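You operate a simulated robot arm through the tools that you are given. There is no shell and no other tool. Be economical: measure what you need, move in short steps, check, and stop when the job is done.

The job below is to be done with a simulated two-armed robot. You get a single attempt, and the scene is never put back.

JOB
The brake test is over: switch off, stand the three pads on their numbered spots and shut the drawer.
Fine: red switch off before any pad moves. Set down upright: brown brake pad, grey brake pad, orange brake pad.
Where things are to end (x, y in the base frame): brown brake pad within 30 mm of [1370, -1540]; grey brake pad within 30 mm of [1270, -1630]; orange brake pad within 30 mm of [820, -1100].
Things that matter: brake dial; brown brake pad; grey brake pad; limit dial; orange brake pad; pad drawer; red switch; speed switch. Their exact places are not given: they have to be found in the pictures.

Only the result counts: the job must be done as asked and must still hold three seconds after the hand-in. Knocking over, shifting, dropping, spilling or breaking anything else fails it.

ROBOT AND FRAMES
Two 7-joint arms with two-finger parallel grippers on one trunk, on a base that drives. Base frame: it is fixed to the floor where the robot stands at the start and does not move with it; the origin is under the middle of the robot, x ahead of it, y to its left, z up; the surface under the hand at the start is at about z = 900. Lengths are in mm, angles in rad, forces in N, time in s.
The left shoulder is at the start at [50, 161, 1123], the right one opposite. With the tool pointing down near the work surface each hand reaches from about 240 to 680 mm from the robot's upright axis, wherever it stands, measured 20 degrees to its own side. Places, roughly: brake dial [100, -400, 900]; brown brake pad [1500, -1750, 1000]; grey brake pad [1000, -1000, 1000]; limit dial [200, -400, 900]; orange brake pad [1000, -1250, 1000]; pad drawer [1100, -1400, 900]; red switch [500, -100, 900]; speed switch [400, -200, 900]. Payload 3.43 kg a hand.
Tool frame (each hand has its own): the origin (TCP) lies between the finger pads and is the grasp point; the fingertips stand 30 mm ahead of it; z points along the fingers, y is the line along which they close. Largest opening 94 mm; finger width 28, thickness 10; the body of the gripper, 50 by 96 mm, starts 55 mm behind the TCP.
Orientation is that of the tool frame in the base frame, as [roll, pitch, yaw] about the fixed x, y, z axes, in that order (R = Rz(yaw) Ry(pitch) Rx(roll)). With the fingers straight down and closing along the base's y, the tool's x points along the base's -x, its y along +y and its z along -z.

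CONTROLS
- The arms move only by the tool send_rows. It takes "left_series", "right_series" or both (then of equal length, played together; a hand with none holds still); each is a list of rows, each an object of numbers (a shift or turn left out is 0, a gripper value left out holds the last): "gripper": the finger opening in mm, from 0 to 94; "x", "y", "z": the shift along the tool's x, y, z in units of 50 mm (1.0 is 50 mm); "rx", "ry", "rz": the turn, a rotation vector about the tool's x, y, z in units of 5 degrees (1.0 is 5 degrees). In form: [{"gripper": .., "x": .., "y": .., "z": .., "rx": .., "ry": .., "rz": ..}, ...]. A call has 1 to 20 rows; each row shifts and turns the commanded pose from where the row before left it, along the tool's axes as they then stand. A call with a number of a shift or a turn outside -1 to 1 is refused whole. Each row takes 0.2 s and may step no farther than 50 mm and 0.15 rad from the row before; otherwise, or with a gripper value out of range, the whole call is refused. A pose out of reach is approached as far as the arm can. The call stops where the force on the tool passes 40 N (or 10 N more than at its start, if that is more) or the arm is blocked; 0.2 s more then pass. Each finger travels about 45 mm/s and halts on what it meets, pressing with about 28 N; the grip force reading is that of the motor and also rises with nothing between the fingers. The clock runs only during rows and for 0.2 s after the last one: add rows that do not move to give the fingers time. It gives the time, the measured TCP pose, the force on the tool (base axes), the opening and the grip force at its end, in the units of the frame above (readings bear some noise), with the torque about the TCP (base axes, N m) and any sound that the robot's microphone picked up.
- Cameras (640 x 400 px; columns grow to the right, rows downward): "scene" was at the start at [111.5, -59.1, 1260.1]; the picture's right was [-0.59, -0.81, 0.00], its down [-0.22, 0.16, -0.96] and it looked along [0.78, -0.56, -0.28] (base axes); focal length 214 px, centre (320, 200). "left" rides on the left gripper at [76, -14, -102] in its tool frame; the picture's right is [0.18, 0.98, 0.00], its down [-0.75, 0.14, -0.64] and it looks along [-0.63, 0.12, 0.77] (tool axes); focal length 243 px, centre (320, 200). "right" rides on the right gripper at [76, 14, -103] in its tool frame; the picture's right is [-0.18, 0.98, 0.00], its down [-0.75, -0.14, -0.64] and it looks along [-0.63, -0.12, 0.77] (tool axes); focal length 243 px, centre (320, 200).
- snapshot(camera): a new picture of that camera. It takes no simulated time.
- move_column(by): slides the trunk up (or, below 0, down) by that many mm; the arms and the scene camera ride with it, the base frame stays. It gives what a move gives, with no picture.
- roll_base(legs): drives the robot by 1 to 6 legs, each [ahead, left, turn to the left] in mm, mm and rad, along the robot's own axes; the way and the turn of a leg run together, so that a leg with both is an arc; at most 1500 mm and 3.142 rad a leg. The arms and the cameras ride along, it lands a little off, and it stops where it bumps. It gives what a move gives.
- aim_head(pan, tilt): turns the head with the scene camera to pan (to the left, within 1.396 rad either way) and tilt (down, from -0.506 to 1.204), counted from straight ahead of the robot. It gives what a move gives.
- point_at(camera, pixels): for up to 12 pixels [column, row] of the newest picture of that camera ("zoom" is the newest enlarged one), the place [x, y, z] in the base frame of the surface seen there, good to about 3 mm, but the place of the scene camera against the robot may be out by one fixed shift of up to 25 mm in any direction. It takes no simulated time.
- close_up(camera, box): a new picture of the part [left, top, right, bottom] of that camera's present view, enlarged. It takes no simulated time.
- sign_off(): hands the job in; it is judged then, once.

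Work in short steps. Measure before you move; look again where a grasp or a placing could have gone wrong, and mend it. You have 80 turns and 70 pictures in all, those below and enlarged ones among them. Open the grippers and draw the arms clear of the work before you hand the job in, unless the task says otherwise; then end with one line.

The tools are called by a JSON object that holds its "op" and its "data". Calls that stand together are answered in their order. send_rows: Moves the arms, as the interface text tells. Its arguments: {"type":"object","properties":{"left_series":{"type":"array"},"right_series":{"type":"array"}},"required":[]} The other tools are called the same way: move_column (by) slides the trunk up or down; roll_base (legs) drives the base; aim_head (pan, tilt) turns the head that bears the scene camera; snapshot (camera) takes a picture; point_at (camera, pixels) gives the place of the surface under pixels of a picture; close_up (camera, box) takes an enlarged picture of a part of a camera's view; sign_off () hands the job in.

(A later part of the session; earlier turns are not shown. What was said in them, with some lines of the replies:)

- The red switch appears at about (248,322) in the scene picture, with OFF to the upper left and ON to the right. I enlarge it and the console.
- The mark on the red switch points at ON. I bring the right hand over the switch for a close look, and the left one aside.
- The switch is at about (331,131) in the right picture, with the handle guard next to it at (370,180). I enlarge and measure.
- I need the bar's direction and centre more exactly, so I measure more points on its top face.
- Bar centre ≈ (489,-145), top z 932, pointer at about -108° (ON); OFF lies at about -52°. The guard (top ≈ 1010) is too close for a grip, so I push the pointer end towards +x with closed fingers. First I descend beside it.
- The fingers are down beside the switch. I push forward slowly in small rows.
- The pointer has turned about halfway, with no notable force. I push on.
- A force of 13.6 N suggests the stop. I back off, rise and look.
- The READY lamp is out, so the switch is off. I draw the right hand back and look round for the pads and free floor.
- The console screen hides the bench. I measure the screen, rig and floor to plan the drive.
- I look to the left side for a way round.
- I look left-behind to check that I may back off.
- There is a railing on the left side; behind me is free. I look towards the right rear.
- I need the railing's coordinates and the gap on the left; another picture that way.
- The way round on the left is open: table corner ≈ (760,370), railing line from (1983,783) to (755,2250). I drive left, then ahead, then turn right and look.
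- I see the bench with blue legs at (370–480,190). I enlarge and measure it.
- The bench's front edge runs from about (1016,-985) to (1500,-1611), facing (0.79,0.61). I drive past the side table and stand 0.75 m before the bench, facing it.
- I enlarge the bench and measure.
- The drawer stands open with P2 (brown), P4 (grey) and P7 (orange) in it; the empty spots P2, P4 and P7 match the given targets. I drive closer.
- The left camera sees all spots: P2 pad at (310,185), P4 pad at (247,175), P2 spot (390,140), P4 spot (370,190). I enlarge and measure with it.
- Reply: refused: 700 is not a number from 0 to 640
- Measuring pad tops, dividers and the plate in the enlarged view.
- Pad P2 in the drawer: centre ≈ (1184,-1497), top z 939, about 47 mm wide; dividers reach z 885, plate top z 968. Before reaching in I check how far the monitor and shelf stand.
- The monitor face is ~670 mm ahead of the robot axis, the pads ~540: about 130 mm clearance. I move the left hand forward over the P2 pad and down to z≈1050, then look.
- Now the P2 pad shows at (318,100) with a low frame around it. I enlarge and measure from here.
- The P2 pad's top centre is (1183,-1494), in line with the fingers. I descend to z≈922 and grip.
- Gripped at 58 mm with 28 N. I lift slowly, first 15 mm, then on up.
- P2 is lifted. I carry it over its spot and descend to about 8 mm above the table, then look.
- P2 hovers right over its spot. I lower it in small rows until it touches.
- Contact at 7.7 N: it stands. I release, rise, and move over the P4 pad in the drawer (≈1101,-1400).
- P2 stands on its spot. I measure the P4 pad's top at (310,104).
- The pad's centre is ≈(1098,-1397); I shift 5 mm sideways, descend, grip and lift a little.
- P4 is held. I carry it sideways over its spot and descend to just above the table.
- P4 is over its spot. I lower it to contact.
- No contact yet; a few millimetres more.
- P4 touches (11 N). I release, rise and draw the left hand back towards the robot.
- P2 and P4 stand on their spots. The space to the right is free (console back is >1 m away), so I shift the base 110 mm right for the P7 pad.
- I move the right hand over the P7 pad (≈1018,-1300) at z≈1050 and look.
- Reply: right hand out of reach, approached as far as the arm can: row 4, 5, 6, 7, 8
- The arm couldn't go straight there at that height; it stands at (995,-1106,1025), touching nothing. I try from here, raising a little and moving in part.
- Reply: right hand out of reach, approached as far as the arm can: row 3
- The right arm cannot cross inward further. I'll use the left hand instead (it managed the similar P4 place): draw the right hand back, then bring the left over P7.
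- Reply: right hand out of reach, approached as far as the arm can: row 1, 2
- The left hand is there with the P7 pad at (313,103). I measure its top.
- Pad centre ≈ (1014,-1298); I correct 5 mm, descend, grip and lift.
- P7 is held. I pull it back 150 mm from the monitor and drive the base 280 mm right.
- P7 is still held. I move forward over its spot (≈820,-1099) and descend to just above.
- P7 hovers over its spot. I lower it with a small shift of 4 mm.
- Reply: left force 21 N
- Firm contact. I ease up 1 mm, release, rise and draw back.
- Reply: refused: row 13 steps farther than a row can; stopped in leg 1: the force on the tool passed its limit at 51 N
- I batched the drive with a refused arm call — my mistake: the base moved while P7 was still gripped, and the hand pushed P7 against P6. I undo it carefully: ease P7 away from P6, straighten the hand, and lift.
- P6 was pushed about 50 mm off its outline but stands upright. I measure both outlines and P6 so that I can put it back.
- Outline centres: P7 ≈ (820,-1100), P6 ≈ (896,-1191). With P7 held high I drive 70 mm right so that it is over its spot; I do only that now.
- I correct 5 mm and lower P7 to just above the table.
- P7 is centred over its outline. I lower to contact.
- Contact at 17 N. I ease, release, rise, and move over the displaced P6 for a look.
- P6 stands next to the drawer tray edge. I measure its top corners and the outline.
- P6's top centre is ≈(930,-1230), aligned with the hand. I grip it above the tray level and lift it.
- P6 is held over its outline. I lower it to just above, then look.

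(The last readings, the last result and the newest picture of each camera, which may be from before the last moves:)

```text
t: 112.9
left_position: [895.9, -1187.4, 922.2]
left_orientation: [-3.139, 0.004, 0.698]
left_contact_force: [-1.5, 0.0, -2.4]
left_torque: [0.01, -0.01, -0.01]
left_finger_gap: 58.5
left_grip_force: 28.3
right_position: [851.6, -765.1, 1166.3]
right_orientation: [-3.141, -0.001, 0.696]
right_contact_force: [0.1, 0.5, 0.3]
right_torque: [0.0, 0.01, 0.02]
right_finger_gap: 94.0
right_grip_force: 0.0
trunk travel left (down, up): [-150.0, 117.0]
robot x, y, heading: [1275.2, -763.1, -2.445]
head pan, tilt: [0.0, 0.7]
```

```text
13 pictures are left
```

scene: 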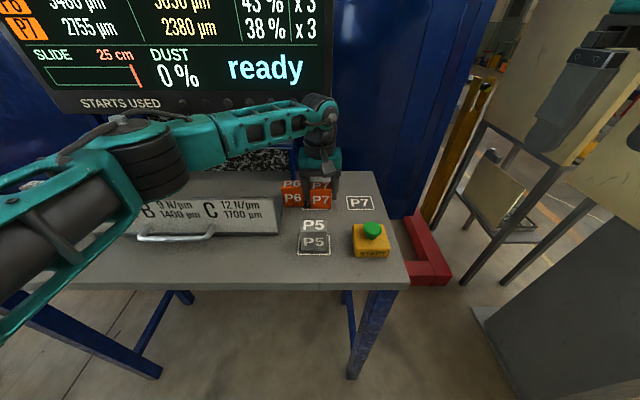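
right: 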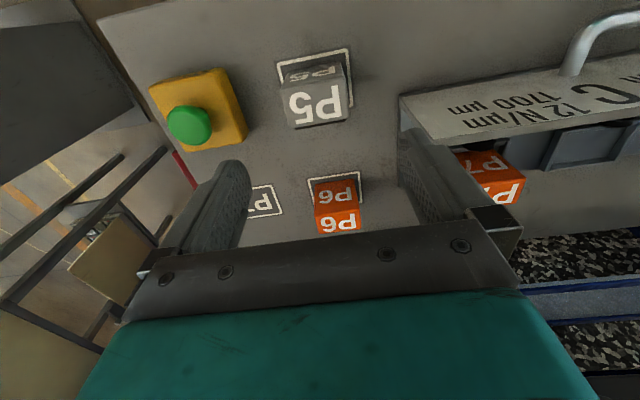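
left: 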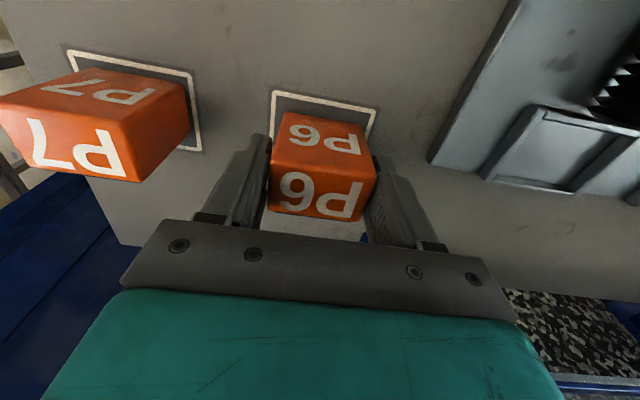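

P6 is centred over its outline. I lower it to contact.

{"op": "send_rows", "data": {"left_series": [{"z": 0.05}, {"z": 0.04}, {"z": 0.03}, {}]}}

```text
t: 113.9
left_position: [896.7, -1188.0, 919.6]
left_orientation: [-3.139, 0.007, 0.699]
left_contact_force: [0.7, -1.2, 13.0]
left_torque: [-0.11, -0.4, -0.03]
left_finger_gap: 58.4
left_grip_force: 28.0
right_position: [850.7, -763.7, 1167.8]
right_orientation: [3.141, 0.002, 0.696]
right_contact_force: [0.2, 0.3, 0.3]
right_torque: [0.0, 0.0, -0.01]
right_finger_gap: 94.0
right_grip_force: 0.0
trunk travel left (down, up): [-150.0, 117.0]
robot x, y, heading: [1271.5, -765.0, -2.444]
head pan, tilt: [0.0, 0.7]
```

Contact at 13 N. I ease, release, rise and draw back, then check the picture before anything else moves.

{"op": "send_rows", "data": {"left_series": [{"z": -0.02}, {"gripper": 78}, {}, {}, {"z": -0.3}, {"z": -0.8}, {"z": -0.9}, {"z": -0.8}, {"x": 0.7}, {"x": 0.8, "z": -0.3}, {"x": 0.8, "z": -0.3}, {"x": 0.8, "z": -0.3}, {"x": 0.8, "z": -0.3}, {}]}}

{"op": "snapshot", "data": {"camera": "scene"}}

```text
t: 116.9
left_position: [1046.6, -1062.2, 1117.6]
left_orientation: [-3.139, 0.007, 0.699]
left_contact_force: [-0.9, 0.8, -0.3]
left_torque: [-0.01, -0.02, 0.01]
left_finger_gap: 78.0
left_grip_force: 0.1
right_position: [850.0, -764.7, 1167.3]
right_orientation: [-3.14, 0.002, 0.698]
right_contact_force: [0.5, 0.1, 0.4]
right_torque: [-0.03, 0.01, -0.02]
right_finger_gap: 93.9
right_grip_force: 0.0
trunk travel left (down, up): [-150.0, 117.0]
robot x, y, heading: [1270.2, -763.3, -2.445]
head pan, tilt: [0.0, 0.7]
```

```text
12 pictures are left
```

scene: 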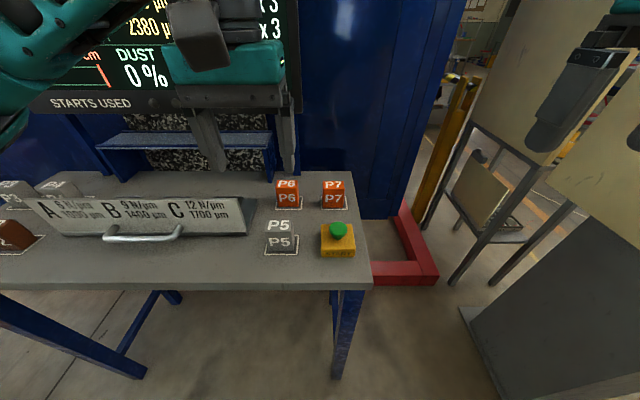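

P6 and P7 look right on their outlines. I compare P6's face position with my first measurement ([904.5,-1178.4]; P5 face was [1011.8,-1095.7]).

{"op": "close_up", "data": {"camera": "scene", "box": [240, 160, 368, 240]}}

{"op": "point_at", "data": {"camera": "scene", "pixels": [[287, 198], [287, 184], [279, 242], [278, 226], [333, 201], [333, 185], [143, 238], [120, 240], [170, 235], [143, 220], [210, 210], [240, 225]]}}

```text
5.00 times, centred on (304, 200) of scene
```

zoom: 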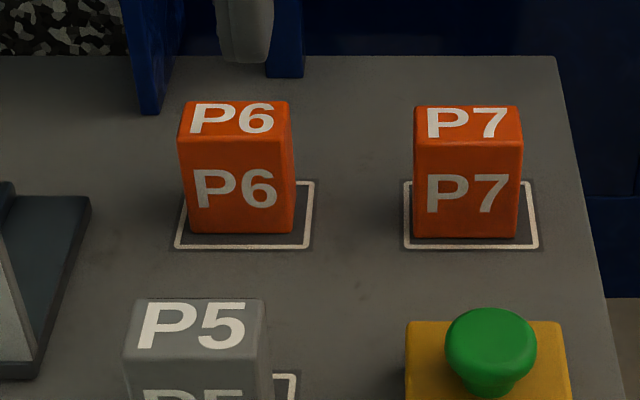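

```text
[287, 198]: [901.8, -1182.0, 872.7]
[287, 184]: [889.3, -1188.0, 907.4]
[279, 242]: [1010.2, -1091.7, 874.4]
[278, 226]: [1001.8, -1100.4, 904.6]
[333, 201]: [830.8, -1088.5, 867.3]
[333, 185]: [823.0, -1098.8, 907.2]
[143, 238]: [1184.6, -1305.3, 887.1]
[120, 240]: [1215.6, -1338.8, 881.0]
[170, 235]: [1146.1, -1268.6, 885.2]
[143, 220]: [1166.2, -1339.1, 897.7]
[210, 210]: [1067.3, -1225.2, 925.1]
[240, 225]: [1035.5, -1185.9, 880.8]
```

P6 is back within about 4 mm of its first place. Now the drawer: handle centre ≈ (1181,-1304,903). I drive the base 225 mm left, hands being high and empty.

{"op": "roll_base", "data": {"legs": [[0, 225, 0]]}}

```text
t: 119.4
left_position: [1187.9, -1231.4, 1118.1]
left_orientation: [-3.141, 0.005, 0.702]
left_contact_force: [0.2, 0.1, -0.1]
left_torque: [0.02, -0.03, 0.0]
left_finger_gap: 78.1
left_grip_force: 0.2
right_position: [991.8, -932.6, 1167.6]
right_orientation: [3.14, 0.003, 0.695]
right_contact_force: [-0.3, -0.9, 0.1]
right_torque: [0.0, 0.02, -0.03]
right_finger_gap: 94.1
right_grip_force: 0.1
trunk travel left (down, up): [-150.0, 117.0]
robot x, y, heading: [1412.5, -932.9, -2.442]
head pan, tilt: [0.0, 0.7]
```

I shift 51 mm left, close the fingers and tilt the hand 45° so that the fingers point forward-down, then lower to z≈963 before the drawer plate.

{"op": "send_rows", "data": {"left_series": [{"gripper": 0, "y": 0.5}, {"y": 0.53}, {"ry": -1}, {"ry": -1}, {"ry": -1}, {"ry": -1}, {"ry": -1}, {"ry": -1}, {"ry": -1}, {"ry": -1}, {"ry": -1}, {"z": 0.55, "x": 0.55}, {"z": 0.55, "x": 0.55}, {"z": 0.55, "x": 0.55}, {"z": 0.54, "x": 0.54}, {}]}}

{"op": "snapshot", "data": {"camera": "scene"}}

{"op": "snapshot", "data": {"camera": "left"}}

```text
t: 122.8
left_position: [1197.5, -1274.0, 968.2]
left_orientation: [-3.139, 0.793, 0.702]
left_contact_force: [0.2, -0.6, 0.6]
left_torque: [0.02, 0.01, -0.01]
left_finger_gap: 0.0
left_grip_force: 28.2
left hand out of reach, approached as far as the arm can: row 12, 13, 14
right_position: [991.3, -933.2, 1166.6]
right_orientation: [-3.141, 0.001, 0.697]
right_contact_force: [-0.6, 0.1, 0.5]
right_torque: [-0.04, -0.04, -0.02]
right_finger_gap: 93.8
right_grip_force: 0.1
trunk travel left (down, up): [-150.0, 117.0]
robot x, y, heading: [1414.3, -933.6, -2.447]
head pan, tilt: [0.0, 0.7]
```

```text
10 pictures are left
```

scene: 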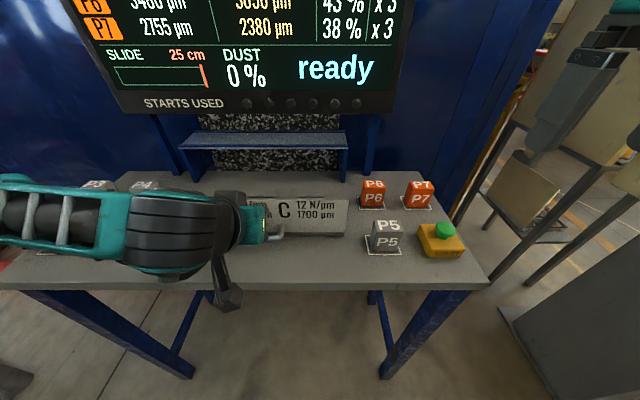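

```text
9 pictures are left
```

left: 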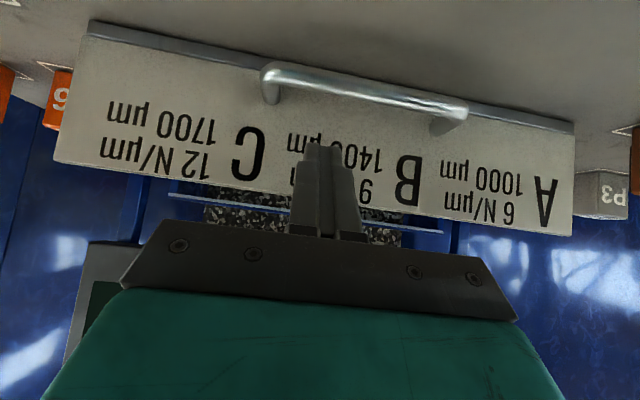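

The fingers face the plate's middle at (328,150). I check the arm's height over the pads and the plate's place.

{"op": "point_at", "data": {"camera": "scene", "pixels": [[100, 250], [30, 240], [170, 240], [230, 300], [270, 230]]}}

{"op": "point_at", "data": {"camera": "left", "pixels": [[365, 90], [280, 140], [385, 150], [330, 130], [300, 200], [200, 186], [328, 215], [420, 210], [325, 60]]}}

```text
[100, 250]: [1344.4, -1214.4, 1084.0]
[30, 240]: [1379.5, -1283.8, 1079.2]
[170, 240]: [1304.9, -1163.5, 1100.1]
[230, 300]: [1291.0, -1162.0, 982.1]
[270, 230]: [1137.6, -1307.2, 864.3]
```

```text
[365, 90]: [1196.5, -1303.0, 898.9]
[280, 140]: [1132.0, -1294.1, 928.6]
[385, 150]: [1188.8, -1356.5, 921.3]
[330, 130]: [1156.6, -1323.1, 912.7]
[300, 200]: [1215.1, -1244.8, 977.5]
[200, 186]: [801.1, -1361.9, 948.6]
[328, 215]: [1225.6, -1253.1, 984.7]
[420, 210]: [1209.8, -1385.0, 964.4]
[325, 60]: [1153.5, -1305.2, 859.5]
```

The plate is ~42 mm ahead of the fingertips, the arm well above the pads (z≈1080). I push forward in 20–35 mm rows.

{"op": "send_rows", "data": {"left_series": [{"z": 0.45, "x": -0.45, "y": 0.1}, {"z": 0.15, "x": -0.15, "y": 0.1}, {"z": 0.2, "x": -0.2}, {"z": 0.3, "x": -0.3}, {"z": 0.35, "x": -0.35}, {"z": 0.35, "x": -0.35}, {}]}}

{"op": "snapshot", "data": {"camera": "scene"}}

```text
t: 124.4
left_position: [1105.2, -1364.2, 972.0]
left_orientation: [-3.137, 0.791, 0.704]
left_contact_force: [1.0, 0.0, -0.3]
left_torque: [0.01, 0.01, 0.04]
left_finger_gap: 0.0
left_grip_force: 28.0
right_position: [991.6, -933.3, 1167.3]
right_orientation: [-3.141, 0.003, 0.697]
right_contact_force: [-0.5, 0.8, -0.5]
right_torque: [0.01, 0.01, 0.0]
right_finger_gap: 94.0
right_grip_force: 0.0
trunk travel left (down, up): [-150.0, 117.0]
robot x, y, heading: [1415.5, -931.7, -2.446]
head pan, tilt: [0.0, 0.7]
```

```text
8 pictures are left
```

scene: 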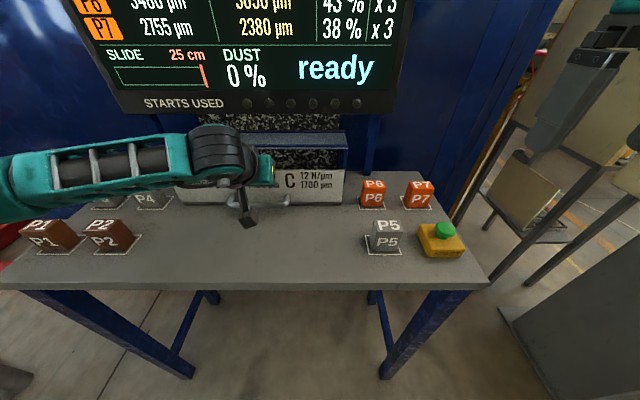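

The drawer has moved about 90 mm with hardly any force. I lower 6 mm and push on.

{"op": "send_rows", "data": {"left_series": [{"z": 0.4, "x": -0.24}, {"z": 0.35, "x": -0.35}, {"z": 0.35, "x": -0.35}, {"z": 0.35, "x": -0.35}, {"z": 0.35, "x": -0.35}, {}]}}

{"op": "snapshot", "data": {"camera": "scene"}}

```text
t: 125.5
left_position: [1028.9, -1430.2, 964.1]
left_orientation: [-3.138, 0.778, 0.702]
left_contact_force: [12.2, 8.1, 5.9]
left_torque: [-0.09, -0.04, 0.0]
left_finger_gap: 0.0
left_grip_force: 28.6
right_position: [991.9, -933.3, 1167.0]
right_orientation: [-3.141, 0.001, 0.698]
right_contact_force: [-0.3, 0.2, 0.0]
right_torque: [0.0, -0.04, 0.01]
right_finger_gap: 93.9
right_grip_force: 0.0
trunk travel left (down, up): [-150.0, 117.0]
robot x, y, heading: [1411.7, -936.6, -2.448]
head pan, tilt: [0.0, 0.7]
stopped in row 5 (left hand): the force on the tool passed its limit at 62 N (the readings are from after the stop); the commanded pose is now the measured one
```

```text
7 pictures are left
```

scene: 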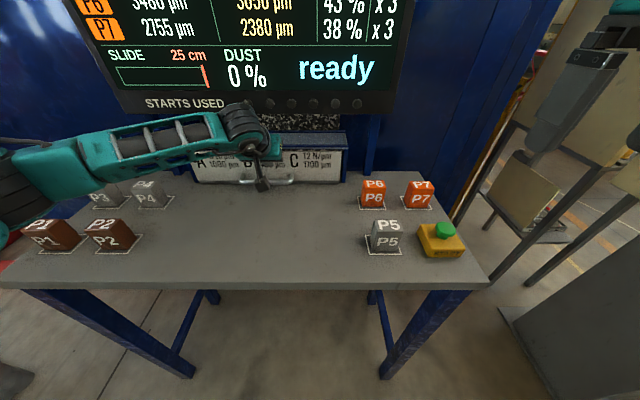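

It stopped on 62 N. I check whether that is the drawer's end or something else.

{"op": "close_up", "data": {"camera": "scene", "box": [170, 90, 362, 210]}}

{"op": "point_at", "data": {"camera": "scene", "pixels": [[310, 165], [325, 178], [310, 140], [330, 133], [280, 182], [345, 165], [205, 170], [310, 150], [300, 105], [210, 95], [265, 160], [348, 180]]}}

{"op": "snapshot", "data": {"camera": "left"}}

```text
3.33 times, centred on (266, 150) of scene
```

zoom: 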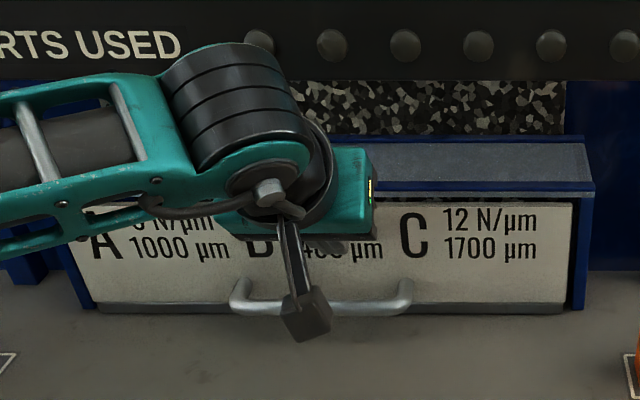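

```text
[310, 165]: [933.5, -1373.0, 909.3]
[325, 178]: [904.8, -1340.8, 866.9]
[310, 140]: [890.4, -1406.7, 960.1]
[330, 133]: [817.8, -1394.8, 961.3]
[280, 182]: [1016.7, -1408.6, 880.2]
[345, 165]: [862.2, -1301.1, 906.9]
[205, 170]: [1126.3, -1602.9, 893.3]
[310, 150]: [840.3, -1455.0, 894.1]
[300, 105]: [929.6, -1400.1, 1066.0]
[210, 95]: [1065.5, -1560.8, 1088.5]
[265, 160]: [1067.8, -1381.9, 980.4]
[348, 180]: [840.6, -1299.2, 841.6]
```

```text
5 pictures are left
```

left: 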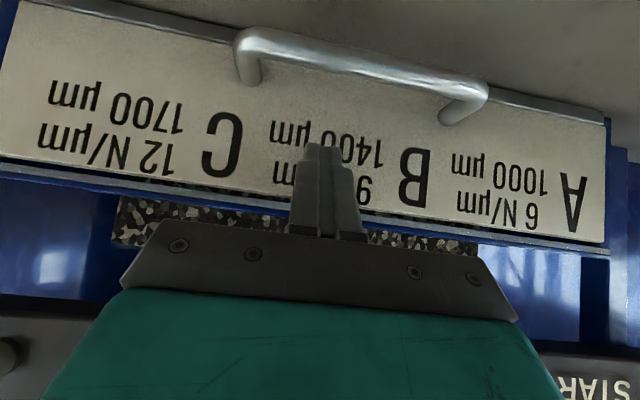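

The plate now sits in the blue frame below the shelf lip. To be sure it's the end stop and not the lip, I retreat 10 mm, lower 18 mm and push again in small rows.

{"op": "send_rows", "data": {"left_series": [{"z": -0.15, "x": 0.15}, {"z": 0.25, "x": 0.25}, {"z": 0.15, "x": -0.15}, {"z": 0.08, "x": -0.08}, {"z": 0.08, "x": -0.08}, {"z": 0.08, "x": -0.08}, {"z": 0.08, "x": -0.08}, {"z": 0.08, "x": -0.08}]}}

```text
t: 126.6
left_position: [1028.6, -1429.9, 944.6]
left_orientation: [-3.138, 0.773, 0.701]
left_contact_force: [17.9, 11.9, 8.3]
left_torque: [-0.13, -0.06, 0.07]
left_finger_gap: 0.0
left_grip_force: 28.0
right_position: [993.1, -932.5, 1167.9]
right_orientation: [-3.139, 0.003, 0.701]
right_contact_force: [0.5, -0.8, -0.3]
right_torque: [-0.02, 0.0, 0.01]
right_finger_gap: 94.1
right_grip_force: 0.0
trunk travel left (down, up): [-150.0, 117.0]
robot x, y, heading: [1414.8, -933.5, -2.441]
head pan, tilt: [0.0, 0.7]
stopped in row 5 (left hand): the force on the tool passed its limit at 46 N (the readings are from after the stop); the commanded pose is now the measured one
```

It stops at the same place, so the drawer is shut. I draw the hand back and up and set it upright.

{"op": "send_rows", "data": {"left_series": [{"z": -0.3, "x": 0.3}, {"z": -0.6, "x": 0.6}, {"z": -0.6, "x": 0.6}, {"z": -0.6, "x": 0.6}, {"z": -0.6, "x": 0.6}, {"z": -0.6, "x": 0.6}, {"z": -0.6, "x": -0.6}, {"z": -0.6, "x": -0.6}, {"z": -0.6, "x": -0.6}, {"gripper": 94}, {}, {}, {}, {}, {}]}}

{"op": "snapshot", "data": {"camera": "scene"}}

```text
t: 129.8
left_position: [1200.3, -1285.3, 1071.2]
left_orientation: [-3.141, 0.769, 0.703]
left_contact_force: [0.3, 0.2, 0.2]
left_torque: [0.03, 0.01, 0.0]
left_finger_gap: 94.1
left_grip_force: 0.1
right_position: [991.4, -933.3, 1166.5]
right_orientation: [-3.139, 0.001, 0.697]
right_contact_force: [0.2, 0.3, -0.6]
right_torque: [0.01, -0.01, 0.02]
right_finger_gap: 94.1
right_grip_force: 0.1
trunk travel left (down, up): [-150.0, 117.0]
robot x, y, heading: [1411.9, -934.3, -2.441]
head pan, tilt: [0.0, 0.7]
```

```text
4 pictures are left
```

scene: 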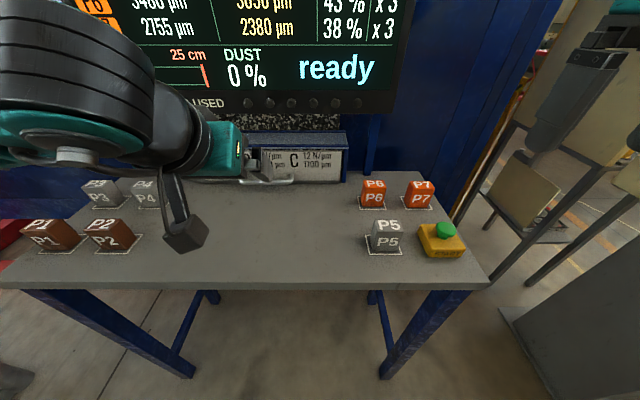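

All pads stand. I back the base off 300 mm to bring the arms clear, for a last check.

{"op": "roll_base", "data": {"legs": [[-300, 0, 0]]}}

{"op": "aim_head", "data": {"pan": 0.0, "tilt": 0.5}}

{"op": "close_up", "data": {"camera": "scene", "box": [120, 100, 440, 300]}}

```text
t: 131.8
left_position: [1424.5, -1095.8, 1071.9]
left_orientation: [-3.139, 0.769, 0.702]
left_contact_force: [0.3, 0.5, -0.4]
left_torque: [0.03, 0.01, 0.0]
left_finger_gap: 94.1
left_grip_force: 0.0
right_position: [1216.3, -743.7, 1165.8]
right_orientation: [3.141, 0.0, 0.697]
right_contact_force: [-0.4, 0.2, 0.8]
right_torque: [-0.05, 0.01, -0.01]
right_finger_gap: 93.8
right_grip_force: 0.0
trunk travel left (down, up): [-150.0, 117.0]
robot x, y, heading: [1639.0, -743.6, -2.446]
head pan, tilt: [0.0, 0.7]
```

```text
t: 132.6
left_position: [1424.0, -1096.0, 1071.7]
left_orientation: [-3.139, 0.771, 0.703]
left_contact_force: [0.0, 0.3, 0.5]
left_torque: [0.01, 0.0, 0.01]
left_finger_gap: 93.9
left_grip_force: 0.1
right_position: [1216.6, -745.1, 1166.8]
right_orientation: [-3.141, 0.001, 0.697]
right_contact_force: [0.1, -0.5, 0.1]
right_torque: [0.0, 0.0, -0.02]
right_finger_gap: 94.0
right_grip_force: 0.1
trunk travel left (down, up): [-150.0, 117.0]
robot x, y, heading: [1638.6, -745.4, -2.442]
head pan, tilt: [0.0, 0.499]
```

```text
2.00 times, centred on (280, 200) of scene
```

zoom: 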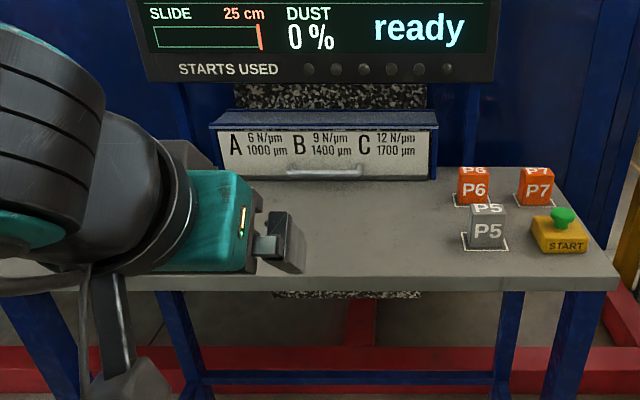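

The drawer is flush in its frame, the pads stand on their outlines and the arms are clear, so I hand in.

{"op": "sign_off", "data": {}}

```text
The job is handed in.
```

The red switch is off, brown P2, grey P4 and orange P7 stand upright on their spots, and the drawer is pushed to its stop; along the way I knocked P6, which wasn't part of the job, about 50 mm off its outline and put it back to within roughly 4 mm of its first position, which may count against the result.
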